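You operate a simulated robot arm through the tools that you are given. There is no shell and no other tool. Be economical: measure what you need, move in short steps, check, and stop when the job is done.

You run a simulated two-armed robot. Do the job below in one go: nothing can be reset, and whatever is moved stays where it is left.

JOB
Put the tin labelled "tabs" from the middle shelf of the parts rack in the inside of the grey order tray. Press the check button three times. Put the white uplight labelled "E" from the top of the lights lid on the bottom shelf of the rigging bench and the white uplight that says "D" on the top of the clamps lid. Put the yellow cube light on the black lens. Put one of the bulb boxes from the top of the cables lid on the top of the clamps lid. Take the stage lamp marked "beam" from the top of the work bench and leave it on top of the brown small carton there. Switch the power switch of the tile base on. Put the big yellow plug on the clear end of the packing bench away on the tray side of the low cabinet's top. Put the 500 W bulb from the clear end of the packing bench on the upper shelf of the packing bench and the 300 W bulb on top of the blue battery. Press the blackout button two times. Do these in any order. Set down upright: white uplight, yellow cube light, bulb box, stage lamp, big yellow plug.

The check looks at the end state, three seconds after you hand in, the way a careful person would. Anything else that was tipped, shoved, dropped, spilled or broken makes it a failure. A push-on lid holds only when it is set on centred and level and pressed home; a screw cap is set on level and turned clockwise until tight.

ROBOT AND FRAMES
Two 7-joint arms with two-finger parallel grippers on one trunk, on a base that drives. Base frame: it is fixed to the floor where the robot stands at the start and does not move with it; the origin is under the middle of the robot, x ahead of it, y to its left, z up. Readings come in mm, rad, newtons and seconds.
The left shoulder is at the start at [75, 119, 1253], the right one opposite. With the tool pointing down near the work surface each hand reaches from about 100 to 500 mm from the robot's upright axis, wherever it stands, measured 20 degrees to its own side. Places, roughly: big yellow plug [-5750, -12250, 1000]; black lens (8x8x3 cm) [-7700, -2200, 600]; blackout button [200, -8500, 1000]; blue battery [-5500, -12250, 1000]; bottom shelf of the rigging bench [-7800, -7900, 300]; bulb [-5500, -12250, 1000]; bulb box [-7750, -1750, 750]; check button [400, -6100, 900]; inside of the grey order tray [400, -2300, 900]; power switch of the tile base [-6200, -10000, 900]; small carton [-4000, -7750, 1000]; stage lamp [-3750, -8000, 1000]; top of the clamps lid [-7700, -2500, 600]; tray side of the low cabinet's top [-6100, -8700, 500]; upper shelf of the packing bench [-5700, -12200, 500]; white uplight [-7750, -3250, 750]; yellow cube light [-7750, -2250, 750]. Payload 1.57 kg a hand.
Tool frame (each hand has its own): the origin (TCP) lies between the finger pads and is the grasp point; the fingertips stand 30 mm ahead of it; z points along the fingers, y is the line along which they close. Largest opening 80 mm; finger width 17, thickness 12; the body of the gripper, 40 by 82 mm, starts 80 mm behind the TCP.
Orientation is that of the tool frame in the base frame, as a unit quaternion [x, y, z, w]. With the fingers straight down and closing along the base's y, the tool's x points along the base's -x, its y along +y and its z along -z.

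CONTROLS
- The arms move only by the tool jog_arm. It takes "left_commands", "right_commands" or both (then of equal length, played together; a hand with none holds still); each is text: rows parted by semicolons, each of 7 numbers parted by spaces: the shift along the tool's x, y, z in mm, then the turn, a rotation vector about the tool's x, y, z in rad, then the opening, from 0 (shut) to 1 (fully open). In form: x y z rx ry rz claw; .... A call has 1 to 10 rows; each row is the pose to reach, as a shift and turn from the pose commanded when the call began, along the tool's axes at that moment. Rows are played at 5 a second. More than 50 mm and 0.15 rad between two rows, or a gripper value outside its range, and nothing of the call is played. A pose out of reach is approached as far as the arm can. The call stops where the force on the tool passes 40 N (or 10 N more than at its start, if that is more) or the arm is blocked; 0.2 s more then pass. Each finger travels about 153 mm/s and halts on what it meets, pressing with about 43 N; the grip force reading is that of the motor and also rises with nothing between the fingers. The clock runs only during rows and for 0.2 s after the last one: add rows that repeat a pose to give the fingers time. The reply holds the time, the measured pose of the TCP, the force on the tool along the base axes, the opening and the grip force, in the units named above and with some noise, with the torque about the TCP (base axes, N m) and any sound that the robot's microphone picked up.
- Cameras (640 x 400 px; columns grow to the right, rows downward): "scene" is now at [126.4, -54.9, 1478.3]; the picture's right is [-0.48, -0.88, -0.01], its down [-0.63, 0.35, -0.69] and it looks along [0.61, -0.32, -0.72] (base axes); focal length 266 px, centre (320, 200). "left" rides on the left gripper at [72, 7, -122] in its tool frame; the picture's right is [-0.09, 1.00, 0.00], its down [-0.84, -0.08, -0.54] and it looks along [-0.54, -0.05, 0.84] (tool axes); focal length 238 px, centre (320, 200). "right" rides on the right gripper at [72, -7, -122] in its tool frame; the picture's right is [0.09, 1.00, 0.00], its down [-0.84, 0.08, -0.54] and it looks along [-0.54, 0.05, 0.84] (tool axes); focal length 238 px, centre (320, 200). There is no depth. A picture from a camera that has moved, and an enlarged one, comes with that camera's place and axes in the base frame and with its lens. The place of the scene camera against the robot may be out by one fixed shift of up to 18 mm in any direction.
- snapshot(camera): a new picture of that camera. It takes no simulated time.
- move_column(by): slides the trunk up (or, below 0, down) by that many mm; the arms and the scene camera ride with it, the base frame stays. It gives what a move gives, with no picture.
- roll_base(legs): drives the robot by 1 to 6 legs, each [ahead, left, turn to the left] in mm, mm and rad, along the robot's own axes; the way and the turn of a leg run together, so that a leg with both is an arc; at most 1500 mm and 3.142 rad a leg. The arms and the cameras ride along, it lands a little off, and it stops where it bumps. It gives what a move gives.
- head_to(pan, tilt): turns the head with the scene camera to pan (to the left, within 1.501 rad either way) and tilt (down, from -0.506 to 1.204), counted from straight ahead of the robot. It gives what a move gives.
- zoom(camera, box): a new picture of the part [left, top, right, bottom] of that camera's present view, enlarged. It takes no simulated time.
- close_job(): hands the job in; it is judged then, once.

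Work in short steps. Places have to be worked out from the pictures, the camera data and where the tool is seen: move nearer, look again, correct. Check each grasp and each placing, and mend what went wrong. You have 535 turns and 320 pictures in all, those below and enlarged ones among them. Open the grippers and draw the arms clear of the work before you hand the job in, unless the task says otherwise; then end with one line.

The tools are called after "Call:" as name(argument=value, ...) on one line, values as JSON. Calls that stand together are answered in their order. jog_arm: Moves the arms, as the interface text tells. Its arguments: {"type":"object","properties":{"left_commands":{"type":"string"},"right_commands":{"type":"string"}},"required":[]} The other tools are called the same way: move_column (by) slides the trunk up or down; roll_base (legs) drives the base; head_to (pan, tilt) turns the head that bears the scene camera; snapshot (camera) takes a picture; zoom (camera, box) takes an enlarged picture of a part of a camera's view; close_job () hands the job in.

At the start:

```text
time: 0.0
left_position: [457.1, -50.1, 996.9]
left_orientation: [0.001, 1.0, -0.002, -0.001]
left_force: [9.2, -50.6, -11.6]
left_wrist_torque: [-0.84, -0.13, -0.19]
left_grip_width: 34.9
left_finger_force: 0.1
right_position: [209.3, -271.2, 1158.8]
right_orientation: [0.0, 1.0, 0.007, -0.002]
right_force: [0.5, 0.1, 0.1]
right_wrist_torque: [-0.04, -0.02, -0.02]
right_grip_width: 79.8
right_finger_force: 0.0
trunk travel left (down, up): [-825.0, 115.0]
robot x, y, heading: [1.6, -2.8, 0.0]
head pan, tilt: [-0.496, 0.794]
```

scene: 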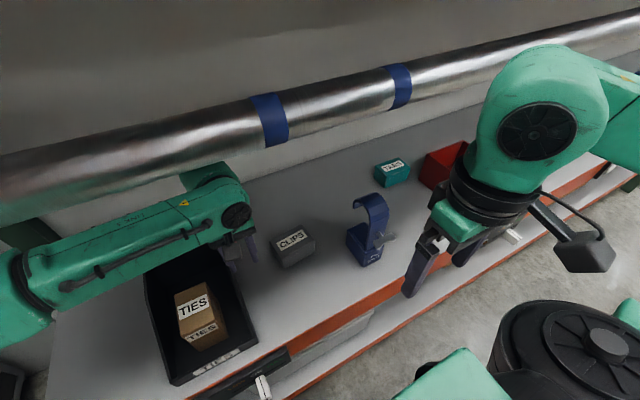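
right: 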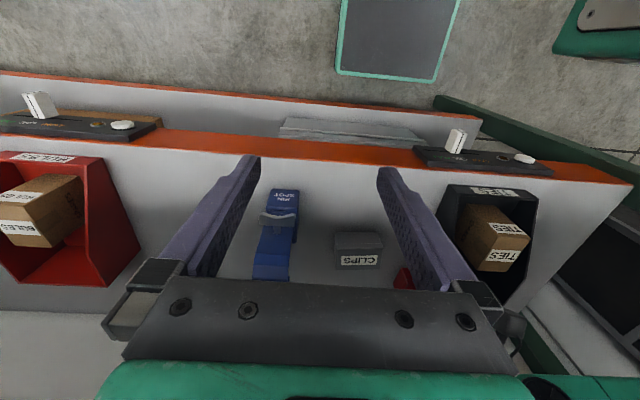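
left: 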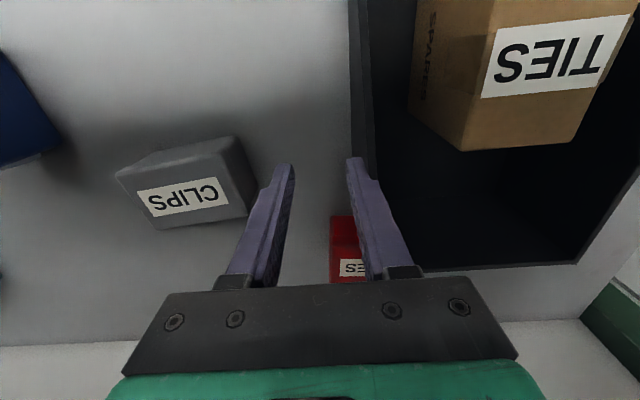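

The left hand reads about 50 N at the start, so it's touching something. I'll look before moving anything.

Call:
zoom(camera="scene", box=[100, 120, 340, 300])

Call:
head_to(pan=0.2, tilt=0.6)

Call:
snapshot(camera="scene")

```text
2.22 times, centred on (220, 210) of scene
camera zoom: at [126.4, -54.9, 1478.3], right [-0.48, -0.88, -0.01], down [-0.63, 0.35, -0.69], along [0.61, -0.32, -0.72], focal length 591 px, centre (542, 178)
```

zoom: 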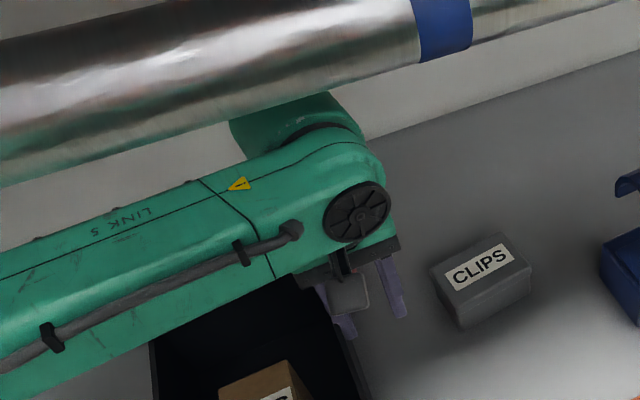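

```text
time: 1.1
left_position: [457.0, -54.1, 999.6]
left_orientation: [0.004, 1.0, -0.01, 0.001]
left_force: [10.6, -44.9, -9.1]
left_wrist_torque: [-0.22, 0.03, -0.25]
left_grip_width: 40.6
left_finger_force: 0.0
right_position: [206.9, -271.2, 1158.5]
right_orientation: [0.0, 1.0, 0.006, -0.002]
right_force: [-0.1, -0.9, -0.6]
right_wrist_torque: [-0.03, 0.02, -0.01]
right_grip_width: 79.9
right_finger_force: 0.0
trunk travel left (down, up): [-825.0, 115.0]
robot x, y, heading: [-0.9, 1.9, -0.0]
head pan, tilt: [0.201, 0.6]
```

```text
315 pictures are left
camera scene: at [141.4, 2.3, 1495.5], right [0.2, -0.98, -0.01], down [-0.56, -0.1, -0.82], along [0.81, 0.17, -0.57], focal length 266 px, centre (320, 200)
```

scene: 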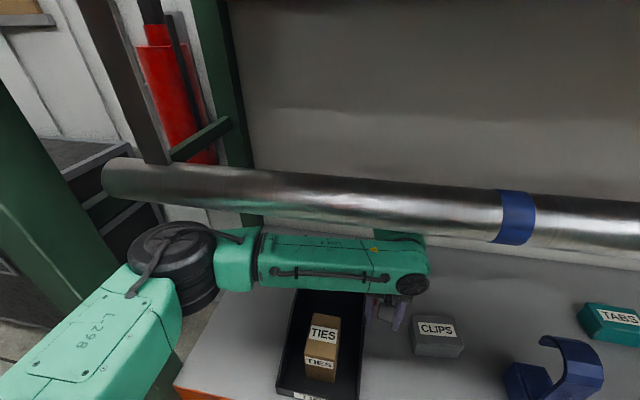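

The left forearm runs alongside the pipe. I'll move the left hand back from it a little at a time and watch the force.

Call:
jog_arm(left_commands="10 0 0 0 0 0 0.5; 20 0 0 0 0 0 0.5")

Call:
snapshot(camera="left")

```text
time: 1.7
left_position: [434.4, -45.2, 996.7]
left_orientation: [0.001, 1.0, -0.006, 0.0]
left_force: [18.0, -20.1, -9.1]
left_wrist_torque: [-0.33, -0.16, -0.5]
left_grip_width: 22.6
left_finger_force: 0.0
right_position: [208.3, -265.0, 1158.2]
right_orientation: [0.001, 1.0, 0.004, -0.002]
right_force: [-0.2, -0.5, -0.2]
right_wrist_torque: [0.01, -0.06, -0.02]
right_grip_width: 80.1
right_finger_force: 0.2
trunk travel left (down, up): [-825.0, 115.0]
robot x, y, heading: [-1.7, 4.5, 0.001]
head pan, tilt: [0.201, 0.6]
```

```text
314 pictures are left
camera left: at [363.8, -37.6, 1120.0], right [0.09, 1.0, -0.01], down [0.84, -0.07, 0.54], along [0.54, -0.06, -0.84], focal length 238 px, centre (320, 200)
```

left: 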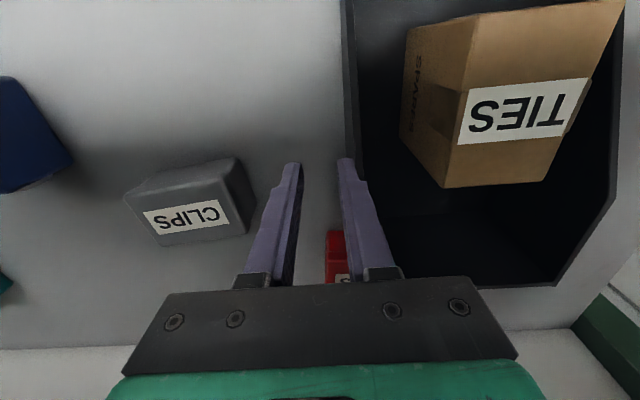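

Call:
jog_arm(left_commands="40 20 -20 0 0 0 1; 80 40 -50 0 0 0 1; 120 60 -80 0 0 0 1; 160 80 -110 0 0 0 1; 160 80 -110 0 0 0 1")

Call:
snapshot(camera="left")

```text
refused: row 2 steps farther than a row can; nothing moved
```

```text
313 pictures are left
camera left: at [363.8, -37.6, 1120.0], right [0.09, 1.0, -0.01], down [0.84, -0.07, 0.54], along [0.54, -0.06, -0.84], focal length 238 px, centre (320, 200)
```

left: 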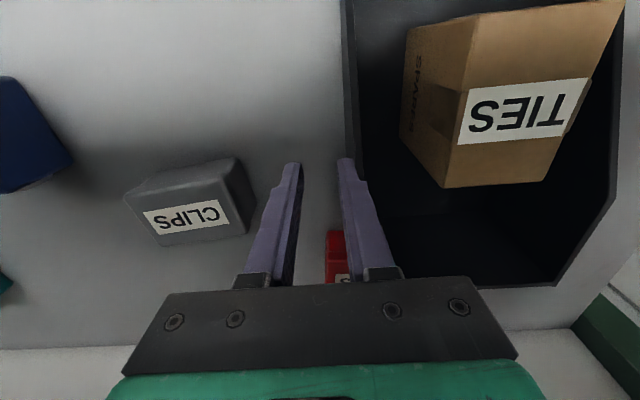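

Call:
jog_arm(left_commands="30 10 -20 0 0 0 1; 60 20 -50 0 0 0 1; 90 30 -80 0 0 0 1; 120 40 -110 0 0 0 1; 120 40 -110 0 0 0 1; 120 40 -110 0 0 0 1")

Call:
snapshot(camera="left")

```text
time: 2.0
left_position: [427.0, -55.5, 1002.9]
left_orientation: [0.007, 1.0, -0.015, -0.001]
left_force: [9.8, -38.8, -10.6]
left_wrist_torque: [-0.97, -0.08, -0.34]
left_grip_width: 45.2
left_finger_force: 0.1
right_position: [207.6, -271.6, 1157.7]
right_orientation: [0.001, 1.0, 0.006, -0.002]
right_force: [0.2, 1.0, 0.4]
right_wrist_torque: [0.03, -0.01, 0.03]
right_grip_width: 80.0
right_finger_force: 0.0
trunk travel left (down, up): [-825.0, 115.0]
robot x, y, heading: [3.9, 0.9, -0.002]
head pan, tilt: [0.201, 0.6]
stopped in row 1 (left hand): the force on the tool passed its limit (the readings are from after the stop); the commanded pose is now the measured one
```

```text
312 pictures are left
camera left: at [355.3, -45.5, 1124.9], right [0.11, 0.99, -0.03], down [0.84, -0.07, 0.54], along [0.54, -0.08, -0.84], focal length 238 px, centre (320, 200)
```

left: 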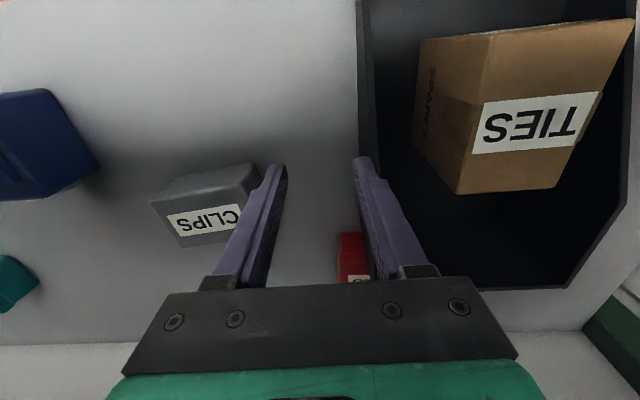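

The wrist seems to sit under the pipe, so lifting it is wrong. I'll back the whole robot away slowly, which moves the arm straight out.

Call:
roll_base(legs=[[-100, 0, 0]])

Call:
snapshot(camera="scene")

```text
time: 2.8
left_position: [421.5, -59.2, 1006.0]
left_orientation: [0.01, 0.999, -0.03, 0.01]
left_force: [11.9, -30.0, -13.2]
left_wrist_torque: [-1.19, -0.28, -0.54]
left_grip_width: 54.2
left_finger_force: 0.0
right_position: [196.1, -268.1, 1159.4]
right_orientation: [0.002, 1.0, 0.003, -0.002]
right_force: [-0.6, -0.4, 0.1]
right_wrist_torque: [-0.07, 0.0, 0.01]
right_grip_width: 80.1
right_finger_force: 0.1
trunk travel left (down, up): [-825.0, 115.0]
robot x, y, heading: [-10.9, -2.5, -0.005]
head pan, tilt: [0.201, 0.6]
stopped in leg 1: the force on the tool passed its limit (the readings are from after the stop); the commanded pose is now the measured one
```

```text
311 pictures are left
camera scene: at [130.6, 7.1, 1495.2], right [0.19, -0.98, -0.01], down [-0.56, -0.1, -0.82], along [0.81, 0.16, -0.57], focal length 266 px, centre (320, 200)
```

scene: 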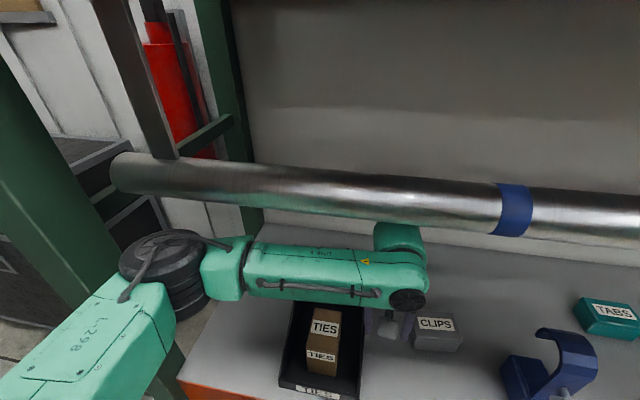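

Call:
jog_arm(left_commands="0 0 0 0 0 0 0.6; 0 0 0 0 0 0 0.6; 0 0 0 0 0 0 0.6; 0 0 0 0 0 0 0.6; 0 0 0 0 0 0 0.6; 0 0 0 0 0 0 0.6")

Call:
zoom(camera="scene", box=[340, 180, 500, 340])

```text
time: 4.2
left_position: [419.1, -51.3, 1008.0]
left_orientation: [0.006, 1.0, -0.026, 0.011]
left_force: [8.4, -11.5, -0.7]
left_wrist_torque: [-0.29, -0.15, -0.31]
left_grip_width: 38.4
left_finger_force: 0.0
right_position: [194.2, -263.4, 1161.1]
right_orientation: [0.002, 1.0, 0.001, 0.0]
right_force: [0.0, 0.3, 0.0]
right_wrist_torque: [0.0, -0.02, -0.03]
right_grip_width: 80.0
right_finger_force: 0.0
trunk travel left (down, up): [-825.0, 115.0]
robot x, y, heading: [-15.3, -1.6, -0.007]
head pan, tilt: [0.201, 0.6]
```

```text
2.50 times, centred on (420, 260) of scene
camera zoom: at [126.2, 12.9, 1495.7], right [0.19, -0.98, 0.0], down [-0.56, -0.11, -0.82], along [0.81, 0.16, -0.57], focal length 665 px, centre (70, 50)
```

zoom: 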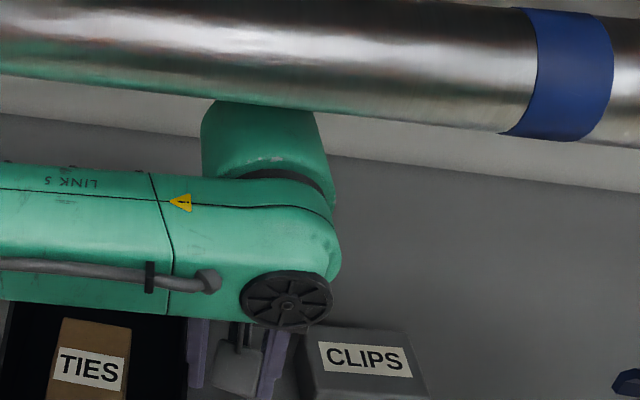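

The force is fading. The wrist knuckle touches the underside of the pipe, so I'll move down and back a bit.

Call:
jog_arm(left_commands="5 0 10 0 0 0 0.6; 10 0 20 0 0 0 0.6; 20 0 30 0 0 0 0.6; 30 0 40 0 0 0 0.6; 40 0 50 0 0 0 0.6; 40 0 50 0 0 0 0.6")

Call:
snapshot(camera="scene")

```text
time: 5.5
left_position: [377.2, -52.6, 959.0]
left_orientation: [0.006, 1.0, -0.026, 0.013]
left_force: [9.3, -9.6, 23.1]
left_wrist_torque: [0.82, -0.18, -0.36]
left_grip_width: 37.9
left_finger_force: 0.0
right_position: [190.4, -263.0, 1161.9]
right_orientation: [0.001, 1.0, 0.001, 0.001]
right_force: [0.4, -0.2, -0.4]
right_wrist_torque: [0.0, 0.02, -0.01]
right_grip_width: 79.9
right_finger_force: 0.1
trunk travel left (down, up): [-825.0, 115.0]
robot x, y, heading: [-9.1, -1.0, -0.007]
head pan, tilt: [0.201, 0.6]
```

```text
309 pictures are left
camera scene: at [122.5, 13.4, 1496.3], right [0.19, -0.98, 0.0], down [-0.55, -0.11, -0.83], along [0.81, 0.16, -0.56], focal length 266 px, centre (320, 200)
```

scene: 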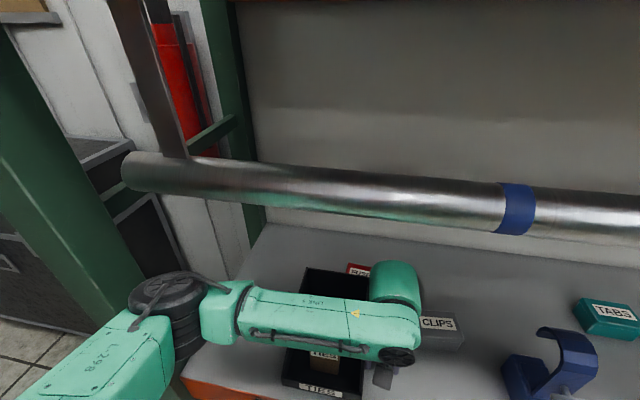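

The upward force now suggests the fingertips are touching the tray or bench. The surface is higher than I assumed. I'll check the left view.

Call:
snapshot(camera="left")

Call:
snapshot(camera="right")

```text
308 pictures are left
camera left: at [302.2, -40.1, 1080.1], right [0.11, 0.99, -0.05], down [0.82, -0.06, 0.57], along [0.56, -0.1, -0.82], focal length 238 px, centre (320, 200)
```

left: 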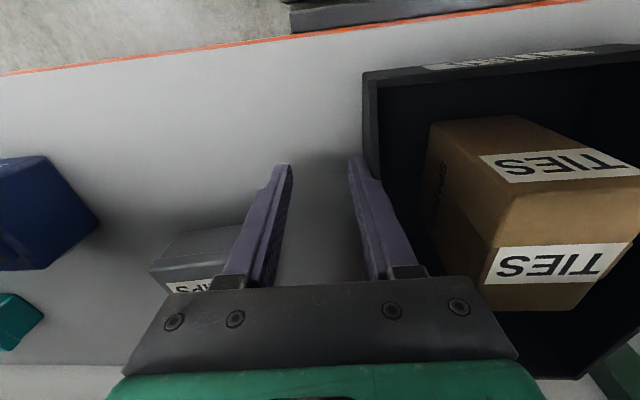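

```text
307 pictures are left
camera right: at [118.8, -269.4, 1284.6], right [-0.09, 1.0, 0.0], down [0.84, 0.07, 0.54], along [0.54, 0.05, -0.84], focal length 238 px, centre (320, 200)
```

right: 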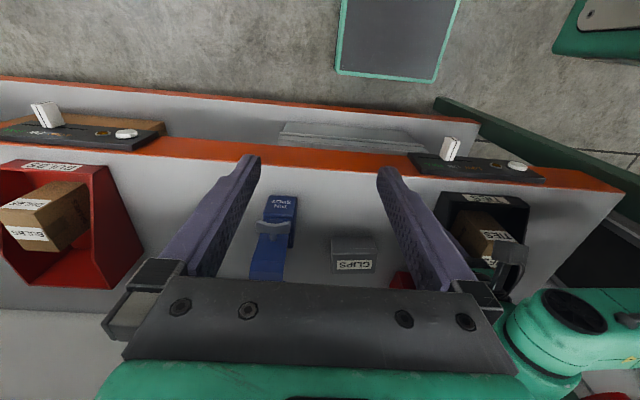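

By triangulating the CLIPS tin I get a bench top near z≈890, so the left fingertip is on the tray rim. I'll lift slightly, then draw it back toward the robot.

Call:
jog_arm(left_commands="0 -3 -10 0 0 0 0.5; 0 -6 -20 0 0 0 0.5; 0 -6 -30 0 0 0 0.5")

```text
time: 6.3
left_position: [375.5, -55.2, 987.3]
left_orientation: [0.007, 1.0, -0.027, 0.011]
left_force: [-0.7, -0.4, 0.7]
left_wrist_torque: [-0.02, 0.0, -0.01]
left_grip_width: 40.0
left_finger_force: 0.0
right_position: [190.4, -260.0, 1162.7]
right_orientation: [0.002, 1.0, 0.0, 0.0]
right_force: [-0.5, 0.1, 0.2]
right_wrist_torque: [0.02, 0.0, 0.03]
right_grip_width: 80.0
right_finger_force: 0.1
trunk travel left (down, up): [-825.0, 115.0]
robot x, y, heading: [-13.7, -0.4, -0.008]
head pan, tilt: [0.201, 0.6]
```

The left arm is free. I'll tuck it to mirror the right one.

Call:
jog_arm(left_commands="20 20 -25 0 0 0 0.5; 40 45 -50 0 0 0 0.5; 60 75 -75 0 0 0 0.5; 80 105 -95 0 0 0 0.5; 100 140 -115 0 0 0 0.5; 115 175 -130 0 0 0 0.5; 130 210 -140 0 0 0 0.5; 145 245 -150 0 0 0 0.5; 160 280 -160 0 0 0 0.5; 170 315 -165 0 0 0 0.5")

Call:
head_to(pan=0, tilt=0.5)

Call:
snapshot(camera="scene")

```text
time: 8.8
left_position: [292.7, 147.2, 1110.9]
left_orientation: [0.038, 0.998, -0.054, -0.021]
left_force: [-1.0, 0.2, 0.0]
left_wrist_torque: [0.01, -0.01, 0.01]
left_grip_width: 40.2
left_finger_force: 0.1
left hand out of reach, approached as far as the arm can: row 4, 5, 6, 7, 8, 9, 10
right_position: [158.1, -258.7, 1171.6]
right_orientation: [0.026, 1.0, -0.007, 0.013]
right_force: [0.0, -0.5, 0.2]
right_wrist_torque: [0.02, 0.0, -0.02]
right_grip_width: 80.0
right_finger_force: 0.1
trunk travel left (down, up): [-825.0, 115.0]
robot x, y, heading: [-3.6, -8.0, -0.051]
head pan, tilt: [0.201, 0.6]
stopped in row 10 (left hand): the arm was blocked; the commanded pose is now the measured one
```

```text
time: 9.5
left_position: [293.8, 146.3, 1111.1]
left_orientation: [0.036, 0.998, -0.055, -0.018]
left_force: [0.0, 0.1, 0.1]
left_wrist_torque: [-0.01, 0.01, -0.02]
left_grip_width: 40.0
left_finger_force: 0.1
right_position: [157.1, -260.4, 1171.0]
right_orientation: [0.026, 1.0, -0.007, 0.015]
right_force: [0.2, 1.0, 0.7]
right_wrist_torque: [-0.01, 0.0, 0.02]
right_grip_width: 79.9
right_finger_force: 0.0
trunk travel left (down, up): [-825.0, 115.0]
robot x, y, heading: [-3.2, -8.9, -0.055]
head pan, tilt: [0.0, 0.499]
```

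```text
306 pictures are left
camera scene: at [98.9, -3.0, 1508.4], right [-0.05, -1.0, 0.01], down [-0.45, 0.02, -0.89], along [0.89, -0.05, -0.45], focal length 266 px, centre (320, 200)
```

scene: 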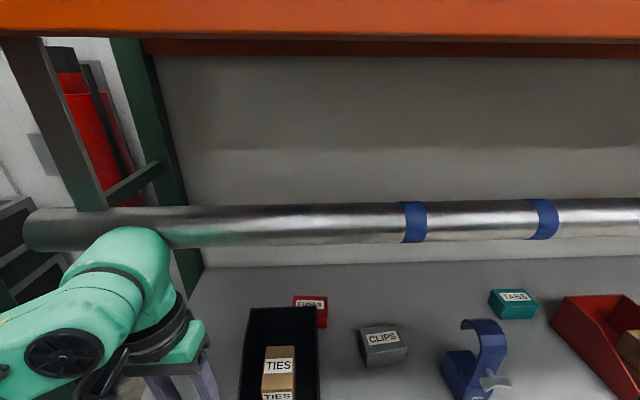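

The robot got turned a bit, so the left elbow is probably against the post at its left. I'll look left.

Call:
head_to(pan=1.2, tilt=0.7)

Call:
snapshot(camera="scene")

```text
time: 10.9
left_position: [293.6, 146.7, 1110.9]
left_orientation: [0.036, 0.998, -0.055, -0.019]
left_force: [-0.6, -0.2, -0.6]
left_wrist_torque: [0.0, -0.01, -0.01]
left_grip_width: 40.1
left_finger_force: 0.1
right_position: [157.8, -259.6, 1169.4]
right_orientation: [0.027, 0.999, -0.008, 0.014]
right_force: [0.4, 0.3, 0.5]
right_wrist_torque: [0.03, -0.02, -0.01]
right_grip_width: 80.1
right_finger_force: 0.1
trunk travel left (down, up): [-825.0, 115.0]
robot x, y, heading: [-1.9, -8.9, -0.051]
head pan, tilt: [1.201, 0.7]
```

```text
305 pictures are left
camera scene: at [43.2, 78.6, 1488.6], right [0.91, -0.41, 0.03], down [-0.24, -0.59, -0.77], along [0.33, 0.69, -0.64], focal length 266 px, centre (320, 200)
```

scene: 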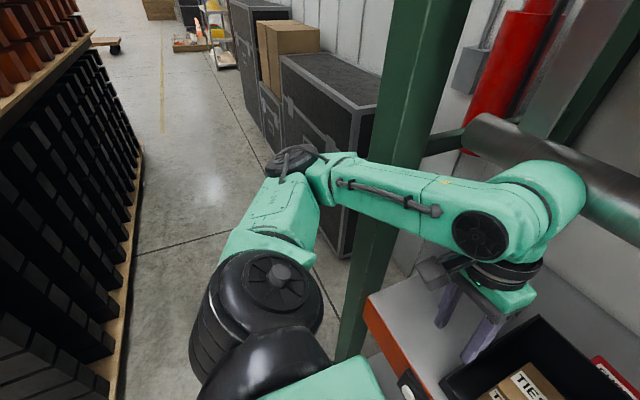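

The left forearm lies against the rack's front post while the hand is inside the bay. Backing up 120 mm should free it, since the opposite shelf is about 600 mm behind.

Call:
roll_base(legs=[[-120, -20, 0.05]])

Call:
snapshot(camera="scene")

```text
time: 12.1
left_position: [199.2, 138.5, 1103.5]
left_orientation: [0.005, 0.998, -0.052, -0.036]
left_force: [0.0, 0.7, 0.3]
left_wrist_torque: [-0.02, 0.0, 0.01]
left_grip_width: 40.1
left_finger_force: 0.0
right_position: [84.1, -274.6, 1162.6]
right_orientation: [0.002, 1.0, -0.003, -0.001]
right_force: [-0.4, 0.2, -0.2]
right_wrist_torque: [-0.03, 0.06, 0.01]
right_grip_width: 80.0
right_finger_force: 0.2
trunk travel left (down, up): [-825.0, 115.0]
robot x, y, heading: [-121.7, -25.6, -0.008]
head pan, tilt: [1.201, 0.7]
```

```text
304 pictures are left
camera scene: at [-36.2, 55.6, 1486.9], right [0.93, -0.36, 0.0], down [-0.24, -0.6, -0.76], along [0.28, 0.71, -0.65], focal length 266 px, centre (320, 200)
```

scene: 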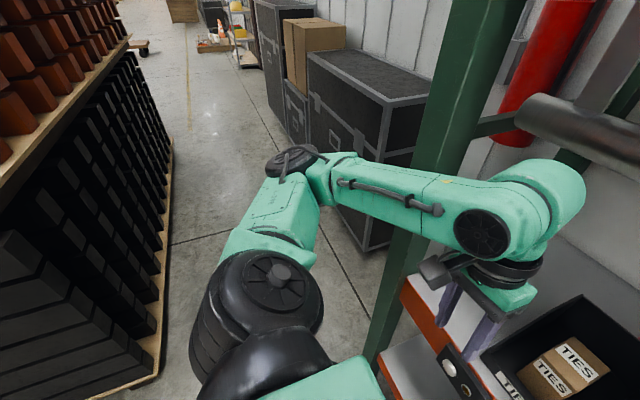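

The arm is free. I'll tuck the left hand with the tool pointing down.

Call:
jog_arm(left_commands="20 15 -10 -0.05 -0.035 -0.005 0.5; 40 30 -20 -0.104 -0.072 -0.01 0.5; 60 45 -30 -0.104 -0.072 -0.01 0.5; 80 60 -40 -0.104 -0.072 -0.01 0.5; 100 75 -50 -0.104 -0.072 -0.01 0.5; 115 85 -60 -0.104 -0.072 -0.01 0.5; 115 85 -60 -0.104 -0.072 -0.01 0.5")

Call:
head_to(pan=-1.2, tilt=0.5)

Call:
snapshot(camera="scene")

```text
time: 13.7
left_position: [154.3, 231.4, 1199.2]
left_orientation: [0.001, 1.0, 0.0, -0.002]
left_force: [0.2, -1.2, 0.2]
left_wrist_torque: [0.0, 0.03, 0.0]
left_grip_width: 39.8
left_finger_force: 0.1
left hand out of reach, approached as far as the arm can: row 1, 2, 3, 4, 5, 6, 7
right_position: [84.2, -277.4, 1162.1]
right_orientation: [0.001, 1.0, -0.002, -0.001]
right_force: [0.2, -0.5, 0.5]
right_wrist_torque: [0.04, 0.04, -0.02]
right_grip_width: 80.1
right_finger_force: 0.0
trunk travel left (down, up): [-825.0, 115.0]
robot x, y, heading: [-122.7, -22.7, -0.0]
head pan, tilt: [1.201, 0.7]
```

```text
time: 15.9
left_position: [151.0, 232.9, 1199.6]
left_orientation: [0.0, 1.0, -0.001, 0.001]
left_force: [0.5, -1.0, 0.1]
left_wrist_torque: [-0.02, -0.01, 0.03]
left_grip_width: 39.9
left_finger_force: 0.1
right_position: [82.6, -276.2, 1164.1]
right_orientation: [0.001, 1.0, -0.004, 0.001]
right_force: [-0.1, 0.8, -0.6]
right_wrist_torque: [-0.02, -0.01, 0.01]
right_grip_width: 79.7
right_finger_force: 0.1
trunk travel left (down, up): [-825.0, 115.0]
robot x, y, heading: [-114.0, -28.5, 0.005]
head pan, tilt: [-1.201, 0.499]
```

```text
303 pictures are left
camera scene: at [-39.2, -108.7, 1505.0], right [-0.93, -0.36, 0.0], down [-0.17, 0.45, -0.88], along [0.32, -0.82, -0.48], focal length 266 px, centre (320, 200)
```

scene: 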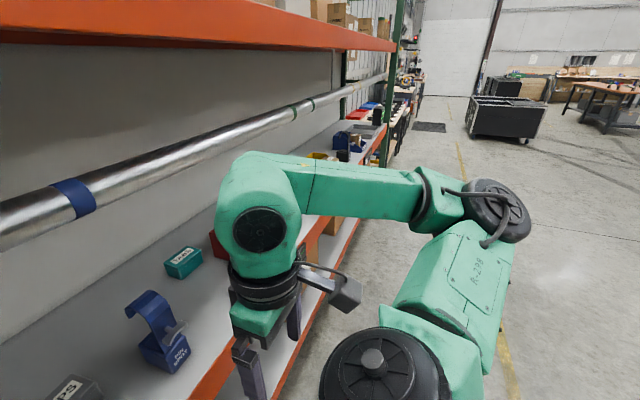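

The robot is clear of the post. The shelf in front looks like the parts rack's middle shelf, with the TABS tin at about (608, −568). I'll drive right to line the right arm up with it.

Call:
roll_base(legs=[[0, -340, 0]])

Call:
head_to(pan=-0.25, tilt=0.65)

Call:
snapshot(camera="scene")

```text
time: 18.1
left_position: [151.0, -103.6, 1200.3]
left_orientation: [-0.001, 1.0, -0.002, 0.001]
left_force: [-0.1, -0.1, 0.6]
left_wrist_torque: [-0.01, 0.04, 0.03]
left_grip_width: 39.8
left_finger_force: 0.0
right_position: [81.3, -613.2, 1164.2]
right_orientation: [0.001, 1.0, -0.004, 0.001]
right_force: [0.1, 0.3, 0.6]
right_wrist_torque: [0.0, 0.01, 0.01]
right_grip_width: 80.1
right_finger_force: 0.0
trunk travel left (down, up): [-825.0, 115.0]
robot x, y, heading: [-119.5, -364.1, -0.0]
head pan, tilt: [-1.201, 0.499]
```

```text
time: 19.4
left_position: [150.7, -105.4, 1200.4]
left_orientation: [0.0, 1.0, -0.001, 0.002]
left_force: [-0.4, -0.6, -0.2]
left_wrist_torque: [-0.05, 0.0, 0.02]
left_grip_width: 39.9
left_finger_force: 0.2
right_position: [81.0, -614.9, 1163.4]
right_orientation: [0.001, 1.0, -0.003, 0.001]
right_force: [0.5, -0.4, 0.1]
right_wrist_torque: [0.0, 0.01, 0.01]
right_grip_width: 79.9
right_finger_force: 0.0
trunk travel left (down, up): [-825.0, 115.0]
robot x, y, heading: [-120.1, -364.3, 0.001]
head pan, tilt: [-0.25, 0.649]
```

```text
302 pictures are left
camera scene: at [11.8, -385.2, 1491.6], right [-0.25, -0.97, 0.0], down [-0.59, 0.15, -0.8], along [0.77, -0.2, -0.6], focal length 266 px, centre (320, 200)
```

scene: 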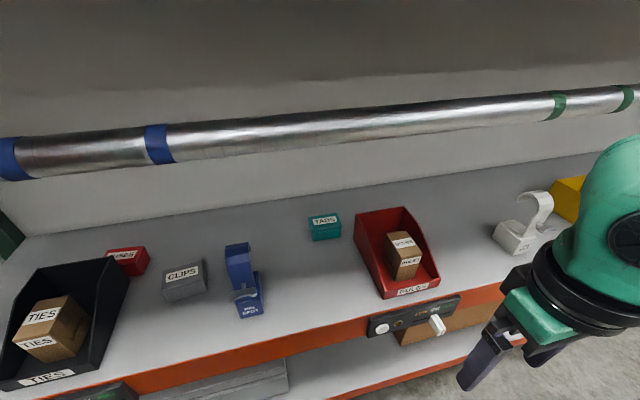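

Call:
zoom(camera="scene", box=[280, 190, 370, 250])

Call:
move_column(by=-200)

Call:
snapshot(camera="right")

```text
6.67 times, centred on (325, 220) of scene
camera zoom: at [11.8, -385.2, 1491.6], right [-0.25, -0.97, 0.0], down [-0.59, 0.15, -0.8], along [0.77, -0.2, -0.6], focal length 1773 px, centre (287, 67)
```

zoom: 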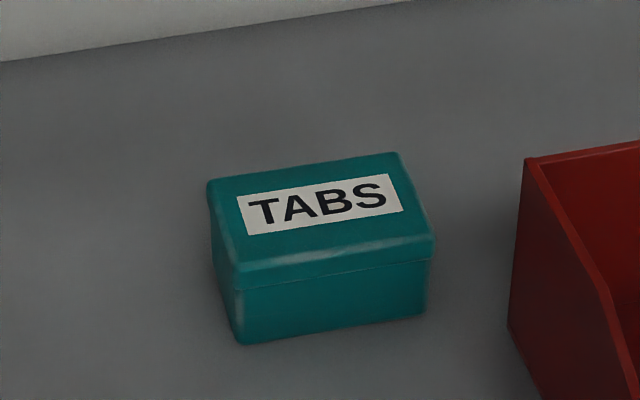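

```text
time: 21.6
left_position: [150.6, -105.6, 1001.4]
left_orientation: [0.0, 1.0, -0.001, 0.002]
left_force: [-0.2, 0.1, -0.6]
left_wrist_torque: [0.01, 0.02, 0.0]
left_grip_width: 40.0
left_finger_force: 0.0
right_position: [81.6, -616.0, 963.8]
right_orientation: [0.001, 1.0, -0.004, 0.001]
right_force: [-0.3, -0.1, 0.1]
right_wrist_torque: [0.02, 0.03, -0.01]
right_grip_width: 80.2
right_finger_force: 0.1
trunk travel left (down, up): [-625.0, 315.0]
robot x, y, heading: [-124.3, -367.4, 0.002]
head pan, tilt: [-0.25, 0.649]
```

```text
300 pictures are left
camera right: at [10.4, -620.4, 1086.3], right [-0.09, 1.0, -0.01], down [0.84, 0.08, 0.54], along [0.54, 0.04, -0.84], focal length 238 px, centre (320, 200)
```

right: 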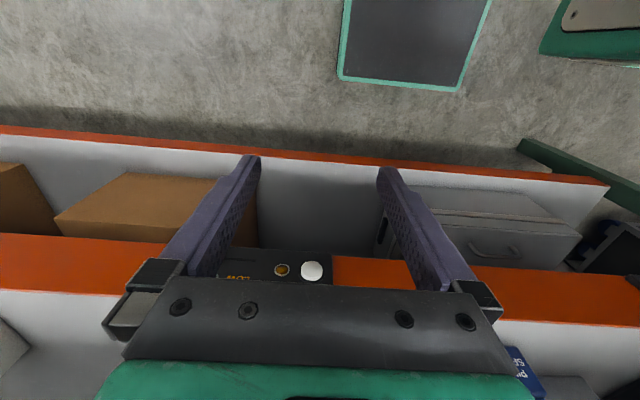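

The tin is about 95 (y) × 65 (x) × 48 mm and roughly square to the shelf, so I must grip it along x from above. I'll raise the right hand and start turning it 90° about its axis.

Call:
jog_arm(right_commands="0 0 -10 0 0 0.15 1; 0 0 -20 0 0 0.3 1; 0 0 -30 0 0 0.45 1; 0 0 -40 0 0 0.6 1; 0 0 -50 0 0 0.75 1; 0 0 -60 0 0 0.9 1; 0 0 -70 0 0 1.05 1; 0 0 -80 0 0 1.2 1; 0 0 -80 0 0 1.35 1; 0 0 -80 0 0 1.5 1")

Call:
roll_base(legs=[[80, 0, 0]])

Call:
snapshot(camera="right")

Call:
snapshot(camera="scene")

```text
time: 23.8
left_position: [149.5, -106.0, 1001.0]
left_orientation: [0.001, 1.0, -0.001, 0.001]
left_force: [-0.7, 0.7, -0.3]
left_wrist_torque: [0.01, 0.01, 0.02]
left_grip_width: 39.7
left_finger_force: 0.1
right_position: [81.4, -614.9, 1043.2]
right_orientation: [0.684, 0.73, -0.002, 0.004]
right_force: [0.2, -0.3, 0.1]
right_wrist_torque: [-0.03, -0.06, 0.0]
right_grip_width: 79.9
right_finger_force: 0.1
trunk travel left (down, up): [-625.0, 315.0]
robot x, y, heading: [-120.5, -364.7, 0.002]
head pan, tilt: [-0.25, 0.649]
```

```text
time: 24.8
left_position: [230.4, -107.3, 1000.9]
left_orientation: [-0.001, 1.0, -0.001, 0.002]
left_force: [-0.2, 0.5, 0.3]
left_wrist_torque: [0.01, 0.05, 0.01]
left_grip_width: 39.9
left_finger_force: 0.1
right_position: [161.2, -615.2, 1043.4]
right_orientation: [0.682, 0.731, -0.002, 0.004]
right_force: [0.1, 0.3, -0.2]
right_wrist_torque: [0.0, 0.0, 0.0]
right_grip_width: 80.1
right_finger_force: 0.0
trunk travel left (down, up): [-625.0, 315.0]
robot x, y, heading: [-42.8, -366.2, 0.003]
head pan, tilt: [-0.25, 0.649]
```

```text
299 pictures are left
camera right: at [151.0, -542.1, 1165.7], right [0.99, 0.16, 0.0], down [0.13, -0.83, 0.55], along [0.09, -0.54, -0.84], focal length 238 px, centre (320, 200)
```

right: 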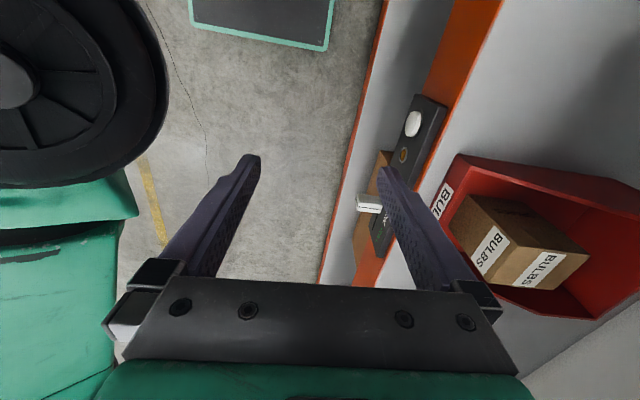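

```text
298 pictures are left
camera scene: at [92.4, -385.4, 1291.6], right [-0.25, -0.97, 0.0], down [-0.59, 0.15, -0.8], along [0.77, -0.2, -0.6], focal length 266 px, centre (320, 200)
```

scene: 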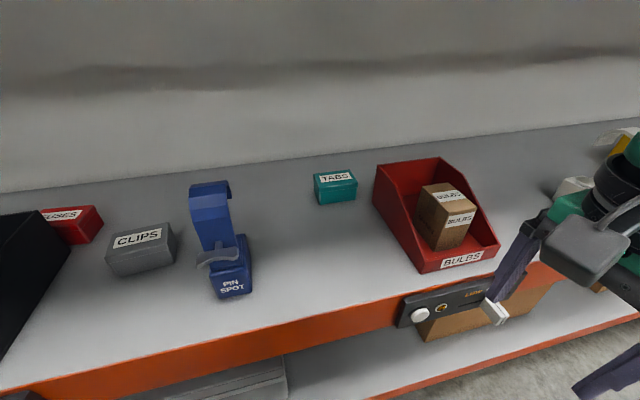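

The tin is at about (592, −551, ~935). I'll move the right hand left first and then forward into the bay, well above everything.

Call:
jog_arm(right_commands="20 0 -15 0 0 0.03 1; 55 5 -30 0 0 0.07 1; 53 50 -30 0 0 0.07 1; 50 95 -30 0 0 0.07 1; 47 140 -30 0 0 0.07 1; 44 185 -30 0 0 0.07 1; 41 230 -30 0 0 0.07 1; 39 275 -30 0 0 0.07 1; 37 320 -30 0 0 0.07 1; 36 365 -30 0 0 0.07 1")

Call:
snapshot(camera="right")

Call:
snapshot(camera="scene")

```text
time: 26.9
left_position: [312.4, -177.9, 950.6]
left_orientation: [0.054, 0.996, 0.006, -0.064]
left_force: [1.3, 0.6, -1.5]
left_wrist_torque: [-0.09, 0.18, 0.01]
left_grip_width: 40.1
left_finger_force: 0.1
right_position: [446.8, -713.7, 1023.3]
right_orientation: [0.736, 0.676, -0.035, -0.018]
right_force: [-45.7, -21.5, 204.2]
right_wrist_torque: [0.21, 7.4, 1.86]
right_grip_width: 80.4
right_finger_force: 0.4
right hand out of reach, approached as far as the arm can: row 9, 10
trunk travel left (down, up): [-625.0, 315.0]
robot x, y, heading: [-49.5, -399.8, -0.091]
head pan, tilt: [-0.25, 0.649]
stopped in row 10 (left hand): the arm was blocked; the commanded pose is now the measured one
```

```text
297 pictures are left
camera right: at [456.7, -638.7, 1143.5], right [1.0, 0.01, -0.08], down [0.05, -0.83, 0.56], along [-0.06, -0.56, -0.83], focal length 238 px, centre (320, 200)
```

right: 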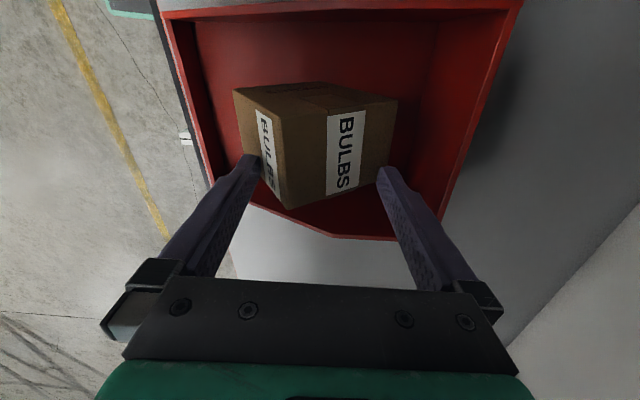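

```text
296 pictures are left
camera scene: at [66.3, -432.6, 1298.9], right [-0.34, -0.94, 0.0], down [-0.56, 0.2, -0.8], along [0.76, -0.27, -0.6], focal length 266 px, centre (320, 200)
```

scene: 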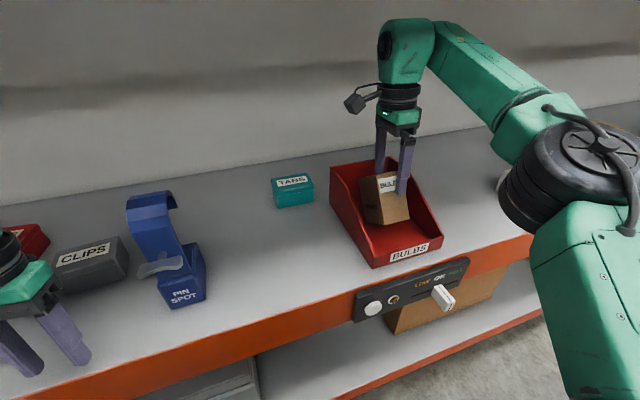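

Something got blocked: the robot yawed and the right hand shows a large force. I'll stop, hold and look around before moving again.

Call:
jog_arm(right_commands="0 0 -3 0 0 0 1; 0 0 -6 0 0 0 1")

Call:
head_to(pan=-1.0, tilt=0.7)

Call:
snapshot(camera="scene")

Call:
head_to(pan=0.6, tilt=0.9)

Call:
snapshot(camera="scene")

```text
time: 27.2
left_position: [298.0, -189.1, 965.2]
left_orientation: [0.058, 0.997, -0.002, -0.05]
left_force: [-0.7, -1.2, 0.3]
left_wrist_torque: [0.11, -0.07, 0.0]
left_grip_width: 39.9
left_finger_force: 0.1
right_position: [439.1, -730.8, 1022.0]
right_orientation: [0.771, 0.635, -0.031, -0.032]
right_force: [-5.8, 0.9, 92.0]
right_wrist_torque: [0.03, 1.57, -0.26]
right_grip_width: 80.2
right_finger_force: 0.7
right hand out of reach, approached as far as the arm can: row 1
trunk travel left (down, up): [-625.0, 315.0]
robot x, y, heading: [-48.3, -405.0, -0.109]
head pan, tilt: [-0.25, 0.649]
stopped in row 1 (right hand): the arm was blocked; the commanded pose is now the measured one
```

```text
time: 28.3
left_position: [300.1, -185.0, 963.8]
left_orientation: [0.059, 0.997, -0.004, -0.049]
left_force: [-0.3, 0.7, 0.4]
left_wrist_torque: [0.02, -0.01, 0.01]
left_grip_width: 39.9
left_finger_force: 0.1
right_position: [444.6, -720.4, 1021.5]
right_orientation: [0.764, 0.643, -0.041, -0.025]
right_force: [-4.1, -11.1, 62.7]
right_wrist_torque: [0.12, 1.14, 0.23]
right_grip_width: 80.1
right_finger_force: 0.4
trunk travel left (down, up): [-625.0, 315.0]
robot x, y, heading: [-41.7, -406.2, -0.108]
head pan, tilt: [-1.0, 0.7]
```

```text
295 pictures are left
camera scene: at [30.2, -482.4, 1288.4], right [-0.89, -0.45, -0.01], down [-0.28, 0.57, -0.77], along [0.35, -0.69, -0.64], focal length 266 px, centre (320, 200)
```

scene: 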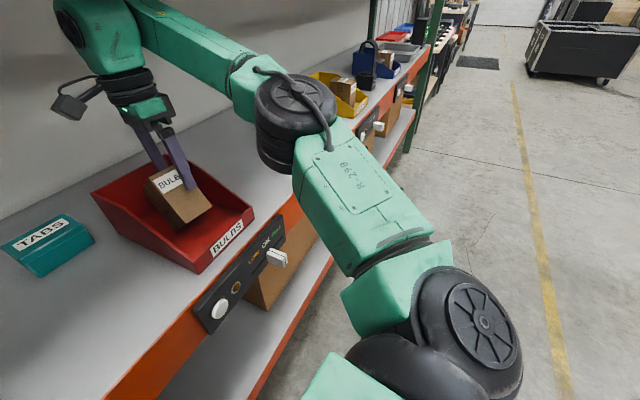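

```text
time: 30.0
left_position: [300.5, -183.5, 964.6]
left_orientation: [0.06, 0.997, -0.003, -0.051]
left_force: [-0.1, -0.3, 0.2]
left_wrist_torque: [0.03, -0.01, -0.01]
left_grip_width: 40.0
left_finger_force: 0.1
right_position: [444.8, -719.3, 1020.8]
right_orientation: [0.765, 0.643, -0.041, -0.025]
right_force: [-4.0, -7.9, 61.1]
right_wrist_torque: [0.28, 1.1, 0.18]
right_grip_width: 80.4
right_finger_force: 0.8
trunk travel left (down, up): [-625.0, 315.0]
robot x, y, heading: [-46.9, -405.4, -0.109]
head pan, tilt: [0.6, 0.901]
```

```text
294 pictures are left
camera scene: at [59.1, -370.2, 1272.2], right [0.47, -0.88, 0.01], down [-0.68, -0.37, -0.63], along [0.55, 0.29, -0.78], focal length 266 px, centre (320, 200)
```

scene: 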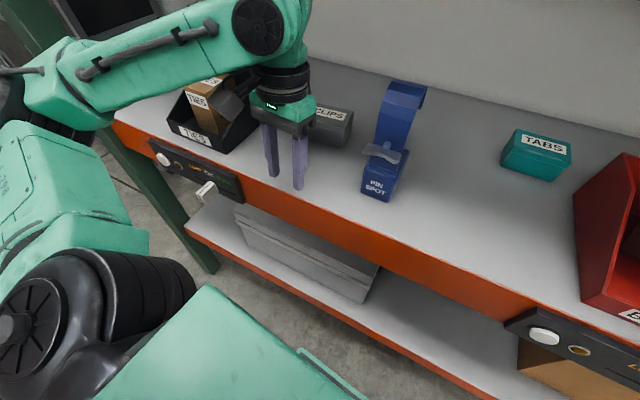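

The right fingertips are pressing on the BULBS box, and the wrist probably met the pipe above. I'll check the wrist and pipe before freeing it.

Call:
head_to(pan=-0.5, tilt=0.1)

Call:
snapshot(camera="scene")

Call:
snapshot(camera="right")

```text
time: 31.3
left_position: [300.6, -183.2, 963.6]
left_orientation: [0.059, 0.997, -0.002, -0.05]
left_force: [1.0, 0.1, 0.2]
left_wrist_torque: [0.01, -0.05, 0.0]
left_grip_width: 39.7
left_finger_force: 0.0
right_position: [445.6, -720.2, 1020.2]
right_orientation: [0.764, 0.643, -0.042, -0.025]
right_force: [-2.8, -6.3, 60.4]
right_wrist_torque: [0.34, 1.05, 0.13]
right_grip_width: 80.3
right_finger_force: 0.2
trunk travel left (down, up): [-625.0, 315.0]
robot x, y, heading: [-47.8, -403.6, -0.108]
head pan, tilt: [-0.499, 0.099]
```

```text
293 pictures are left
camera scene: at [68.0, -457.6, 1343.4], right [-0.57, -0.82, 0.0], down [-0.07, 0.05, -1.0], along [0.82, -0.57, -0.09], focal length 266 px, centre (320, 200)
```

scene: 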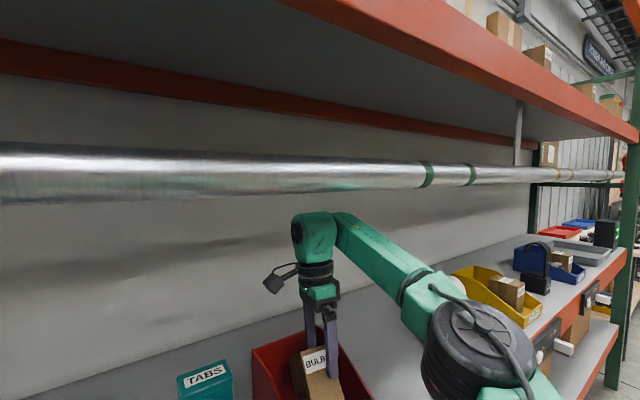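

```text
292 pictures are left
camera right: at [463.1, -644.7, 1140.7], right [0.99, -0.08, -0.09], down [-0.01, -0.83, 0.56], along [-0.12, -0.55, -0.82], focal length 238 px, centre (320, 200)
```

right: 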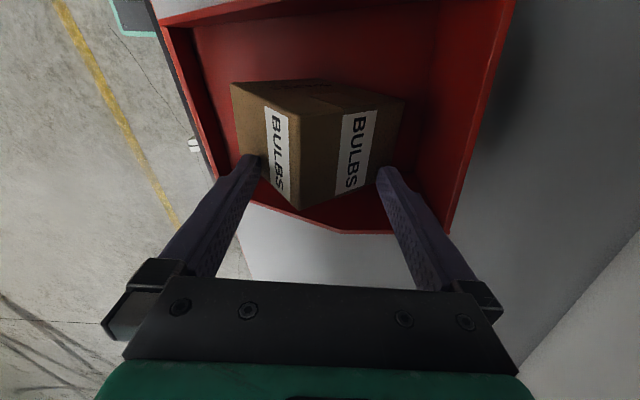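

The pipe's underside is at about 1317 and the wrist top at 1283, so the wrist caught it when TCP z was 1073. I'll lift about 20 mm off the box, staying under the pipe.

Call:
jog_arm(right_commands="0 0 -5 0 0 0 1; 0 0 -10 0 0 0 1; 0 0 -15 0 0 0 1")

Call:
snapshot(camera="right")

```text
time: 32.1
left_position: [311.0, -187.0, 959.3]
left_orientation: [0.058, 0.997, -0.001, -0.056]
left_force: [-0.3, 0.6, 0.4]
left_wrist_torque: [0.03, 0.02, -0.01]
left_grip_width: 40.1
left_finger_force: 0.1
right_position: [445.1, -724.0, 1018.2]
right_orientation: [0.762, 0.645, -0.052, -0.03]
right_force: [0.1, 0.2, 0.5]
right_wrist_torque: [0.01, 0.06, 0.03]
right_grip_width: 80.1
right_finger_force: 0.1
right hand out of reach, approached as far as the arm can: row 1, 2, 3
trunk travel left (down, up): [-625.0, 315.0]
robot x, y, heading: [-45.8, -403.7, -0.105]
head pan, tilt: [-0.499, 0.099]
```

```text
291 pictures are left
camera right: at [466.1, -649.0, 1139.2], right [0.99, -0.08, -0.12], down [0.0, -0.83, 0.56], along [-0.14, -0.56, -0.82], focal length 238 px, centre (320, 200)
```

right: 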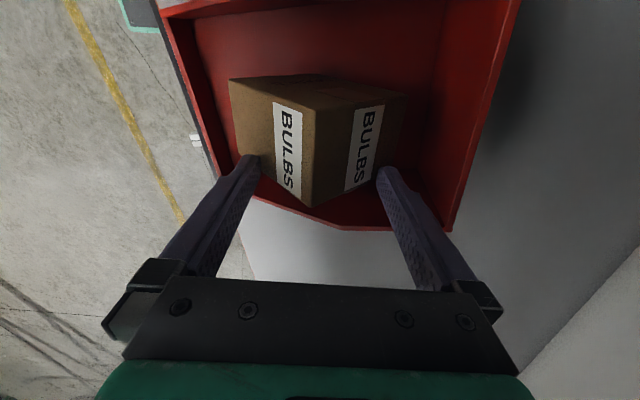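

The force is gone, but the hand can't rise in this arm posture. I'll raise it with the trunk by 15 mm, leaving about 20 mm under the pipe, and then draw it straight out.

Call:
move_column(by=14)

Call:
snapshot(camera="scene")

```text
time: 32.7
left_position: [306.4, -186.5, 974.8]
left_orientation: [0.059, 0.997, -0.002, -0.055]
left_force: [0.4, 0.5, 0.1]
left_wrist_torque: [0.04, 0.02, 0.01]
left_grip_width: 40.0
left_finger_force: 0.0
right_position: [442.1, -723.8, 1038.6]
right_orientation: [0.764, 0.643, -0.046, -0.03]
right_force: [1.2, -1.0, 2.6]
right_wrist_torque: [-0.06, -0.11, -0.04]
right_grip_width: 79.8
right_finger_force: 0.0
trunk travel left (down, up): [-639.0, 301.0]
robot x, y, heading: [-49.0, -408.7, -0.105]
head pan, tilt: [-0.499, 0.099]
```

```text
290 pictures are left
camera scene: at [79.7, -462.0, 1356.0], right [-0.57, -0.82, 0.0], down [-0.08, 0.06, -0.99], along [0.82, -0.57, -0.1], focal length 266 px, centre (320, 200)
```

scene: 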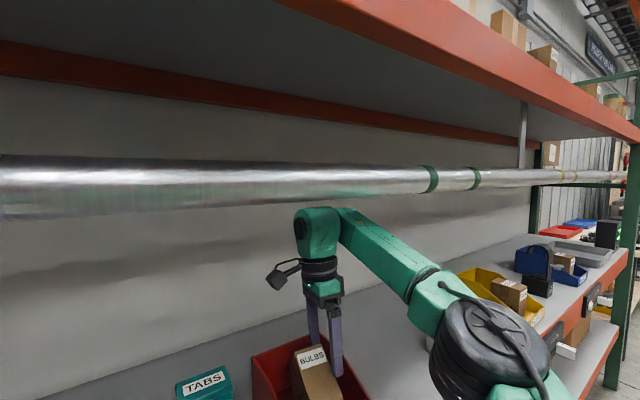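

Call:
roll_base(legs=[[-60, 0, 0]])

Call:
snapshot(camera="right")

```text
time: 33.7
left_position: [248.4, -181.8, 975.1]
left_orientation: [0.058, 0.997, -0.002, -0.056]
left_force: [0.2, 1.1, -0.2]
left_wrist_torque: [-0.02, 0.01, -0.01]
left_grip_width: 40.1
left_finger_force: 0.1
right_position: [383.1, -717.7, 1039.1]
right_orientation: [0.763, 0.644, -0.047, -0.031]
right_force: [1.3, -0.2, -0.6]
right_wrist_torque: [0.04, -0.01, 0.0]
right_grip_width: 80.2
right_finger_force: 0.1
trunk travel left (down, up): [-639.0, 301.0]
robot x, y, heading: [-103.7, -402.0, -0.108]
head pan, tilt: [-0.499, 0.099]
```

```text
289 pictures are left
camera right: at [404.4, -643.4, 1158.4], right [0.99, -0.08, -0.11], down [0.0, -0.83, 0.56], along [-0.14, -0.55, -0.82], focal length 238 px, centre (320, 200)
```

right: 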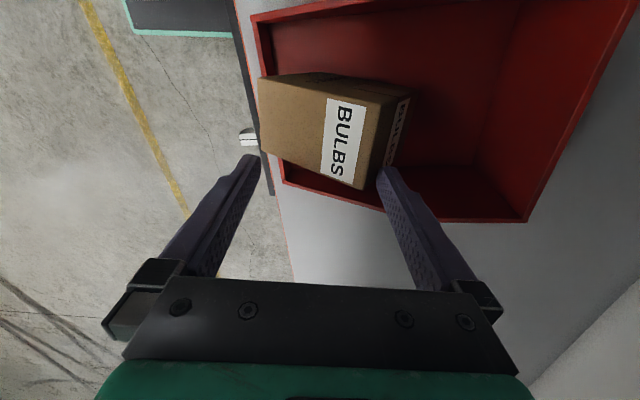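

The BULBS box came forward with the right finger, so I'll have to put it back later. First I'll slide the hand sideways to the right, away from the box.

Call:
roll_base(legs=[[10, -70, 0]])

Call:
snapshot(camera="right")

Call:
snapshot(camera="scene")

```text
time: 34.7
left_position: [251.5, -250.0, 975.0]
left_orientation: [0.058, 0.997, -0.002, -0.055]
left_force: [0.5, 0.6, 1.5]
left_wrist_torque: [-0.01, -0.04, 0.01]
left_grip_width: 40.1
left_finger_force: 0.1
right_position: [385.8, -787.5, 1038.8]
right_orientation: [0.763, 0.644, -0.048, -0.031]
right_force: [0.7, 0.3, 0.7]
right_wrist_torque: [0.05, 0.0, -0.03]
right_grip_width: 79.6
right_finger_force: 0.1
trunk travel left (down, up): [-639.0, 301.0]
robot x, y, heading: [-102.1, -471.9, -0.107]
head pan, tilt: [-0.499, 0.099]
```

```text
288 pictures are left
camera right: at [405.5, -712.3, 1159.5], right [0.99, -0.08, -0.11], down [0.0, -0.83, 0.56], along [-0.14, -0.55, -0.82], focal length 238 px, centre (320, 200)
```

right: 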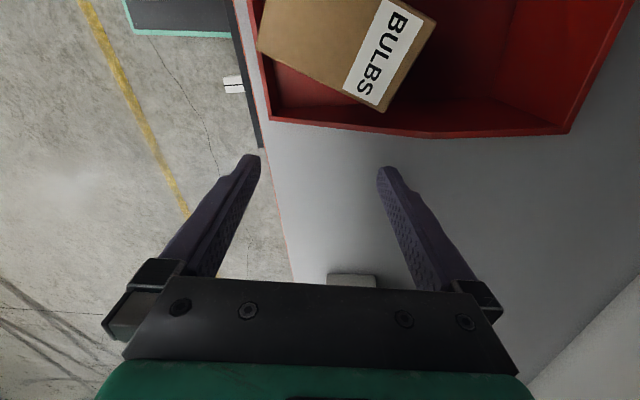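

```text
287 pictures are left
camera scene: at [22.8, -525.1, 1356.1], right [-0.57, -0.82, 0.0], down [-0.08, 0.06, -1.0], along [0.82, -0.57, -0.1], focal length 266 px, centre (320, 200)
```

scene: 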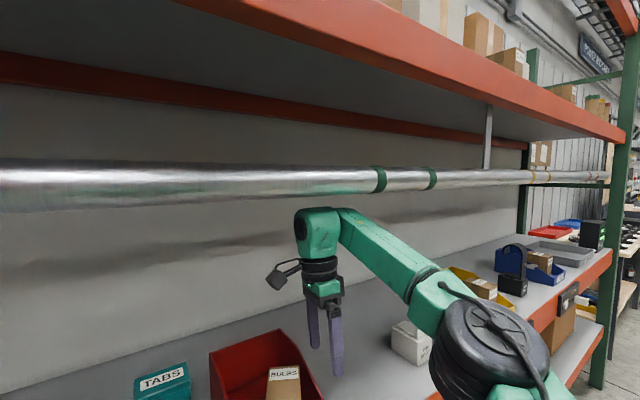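

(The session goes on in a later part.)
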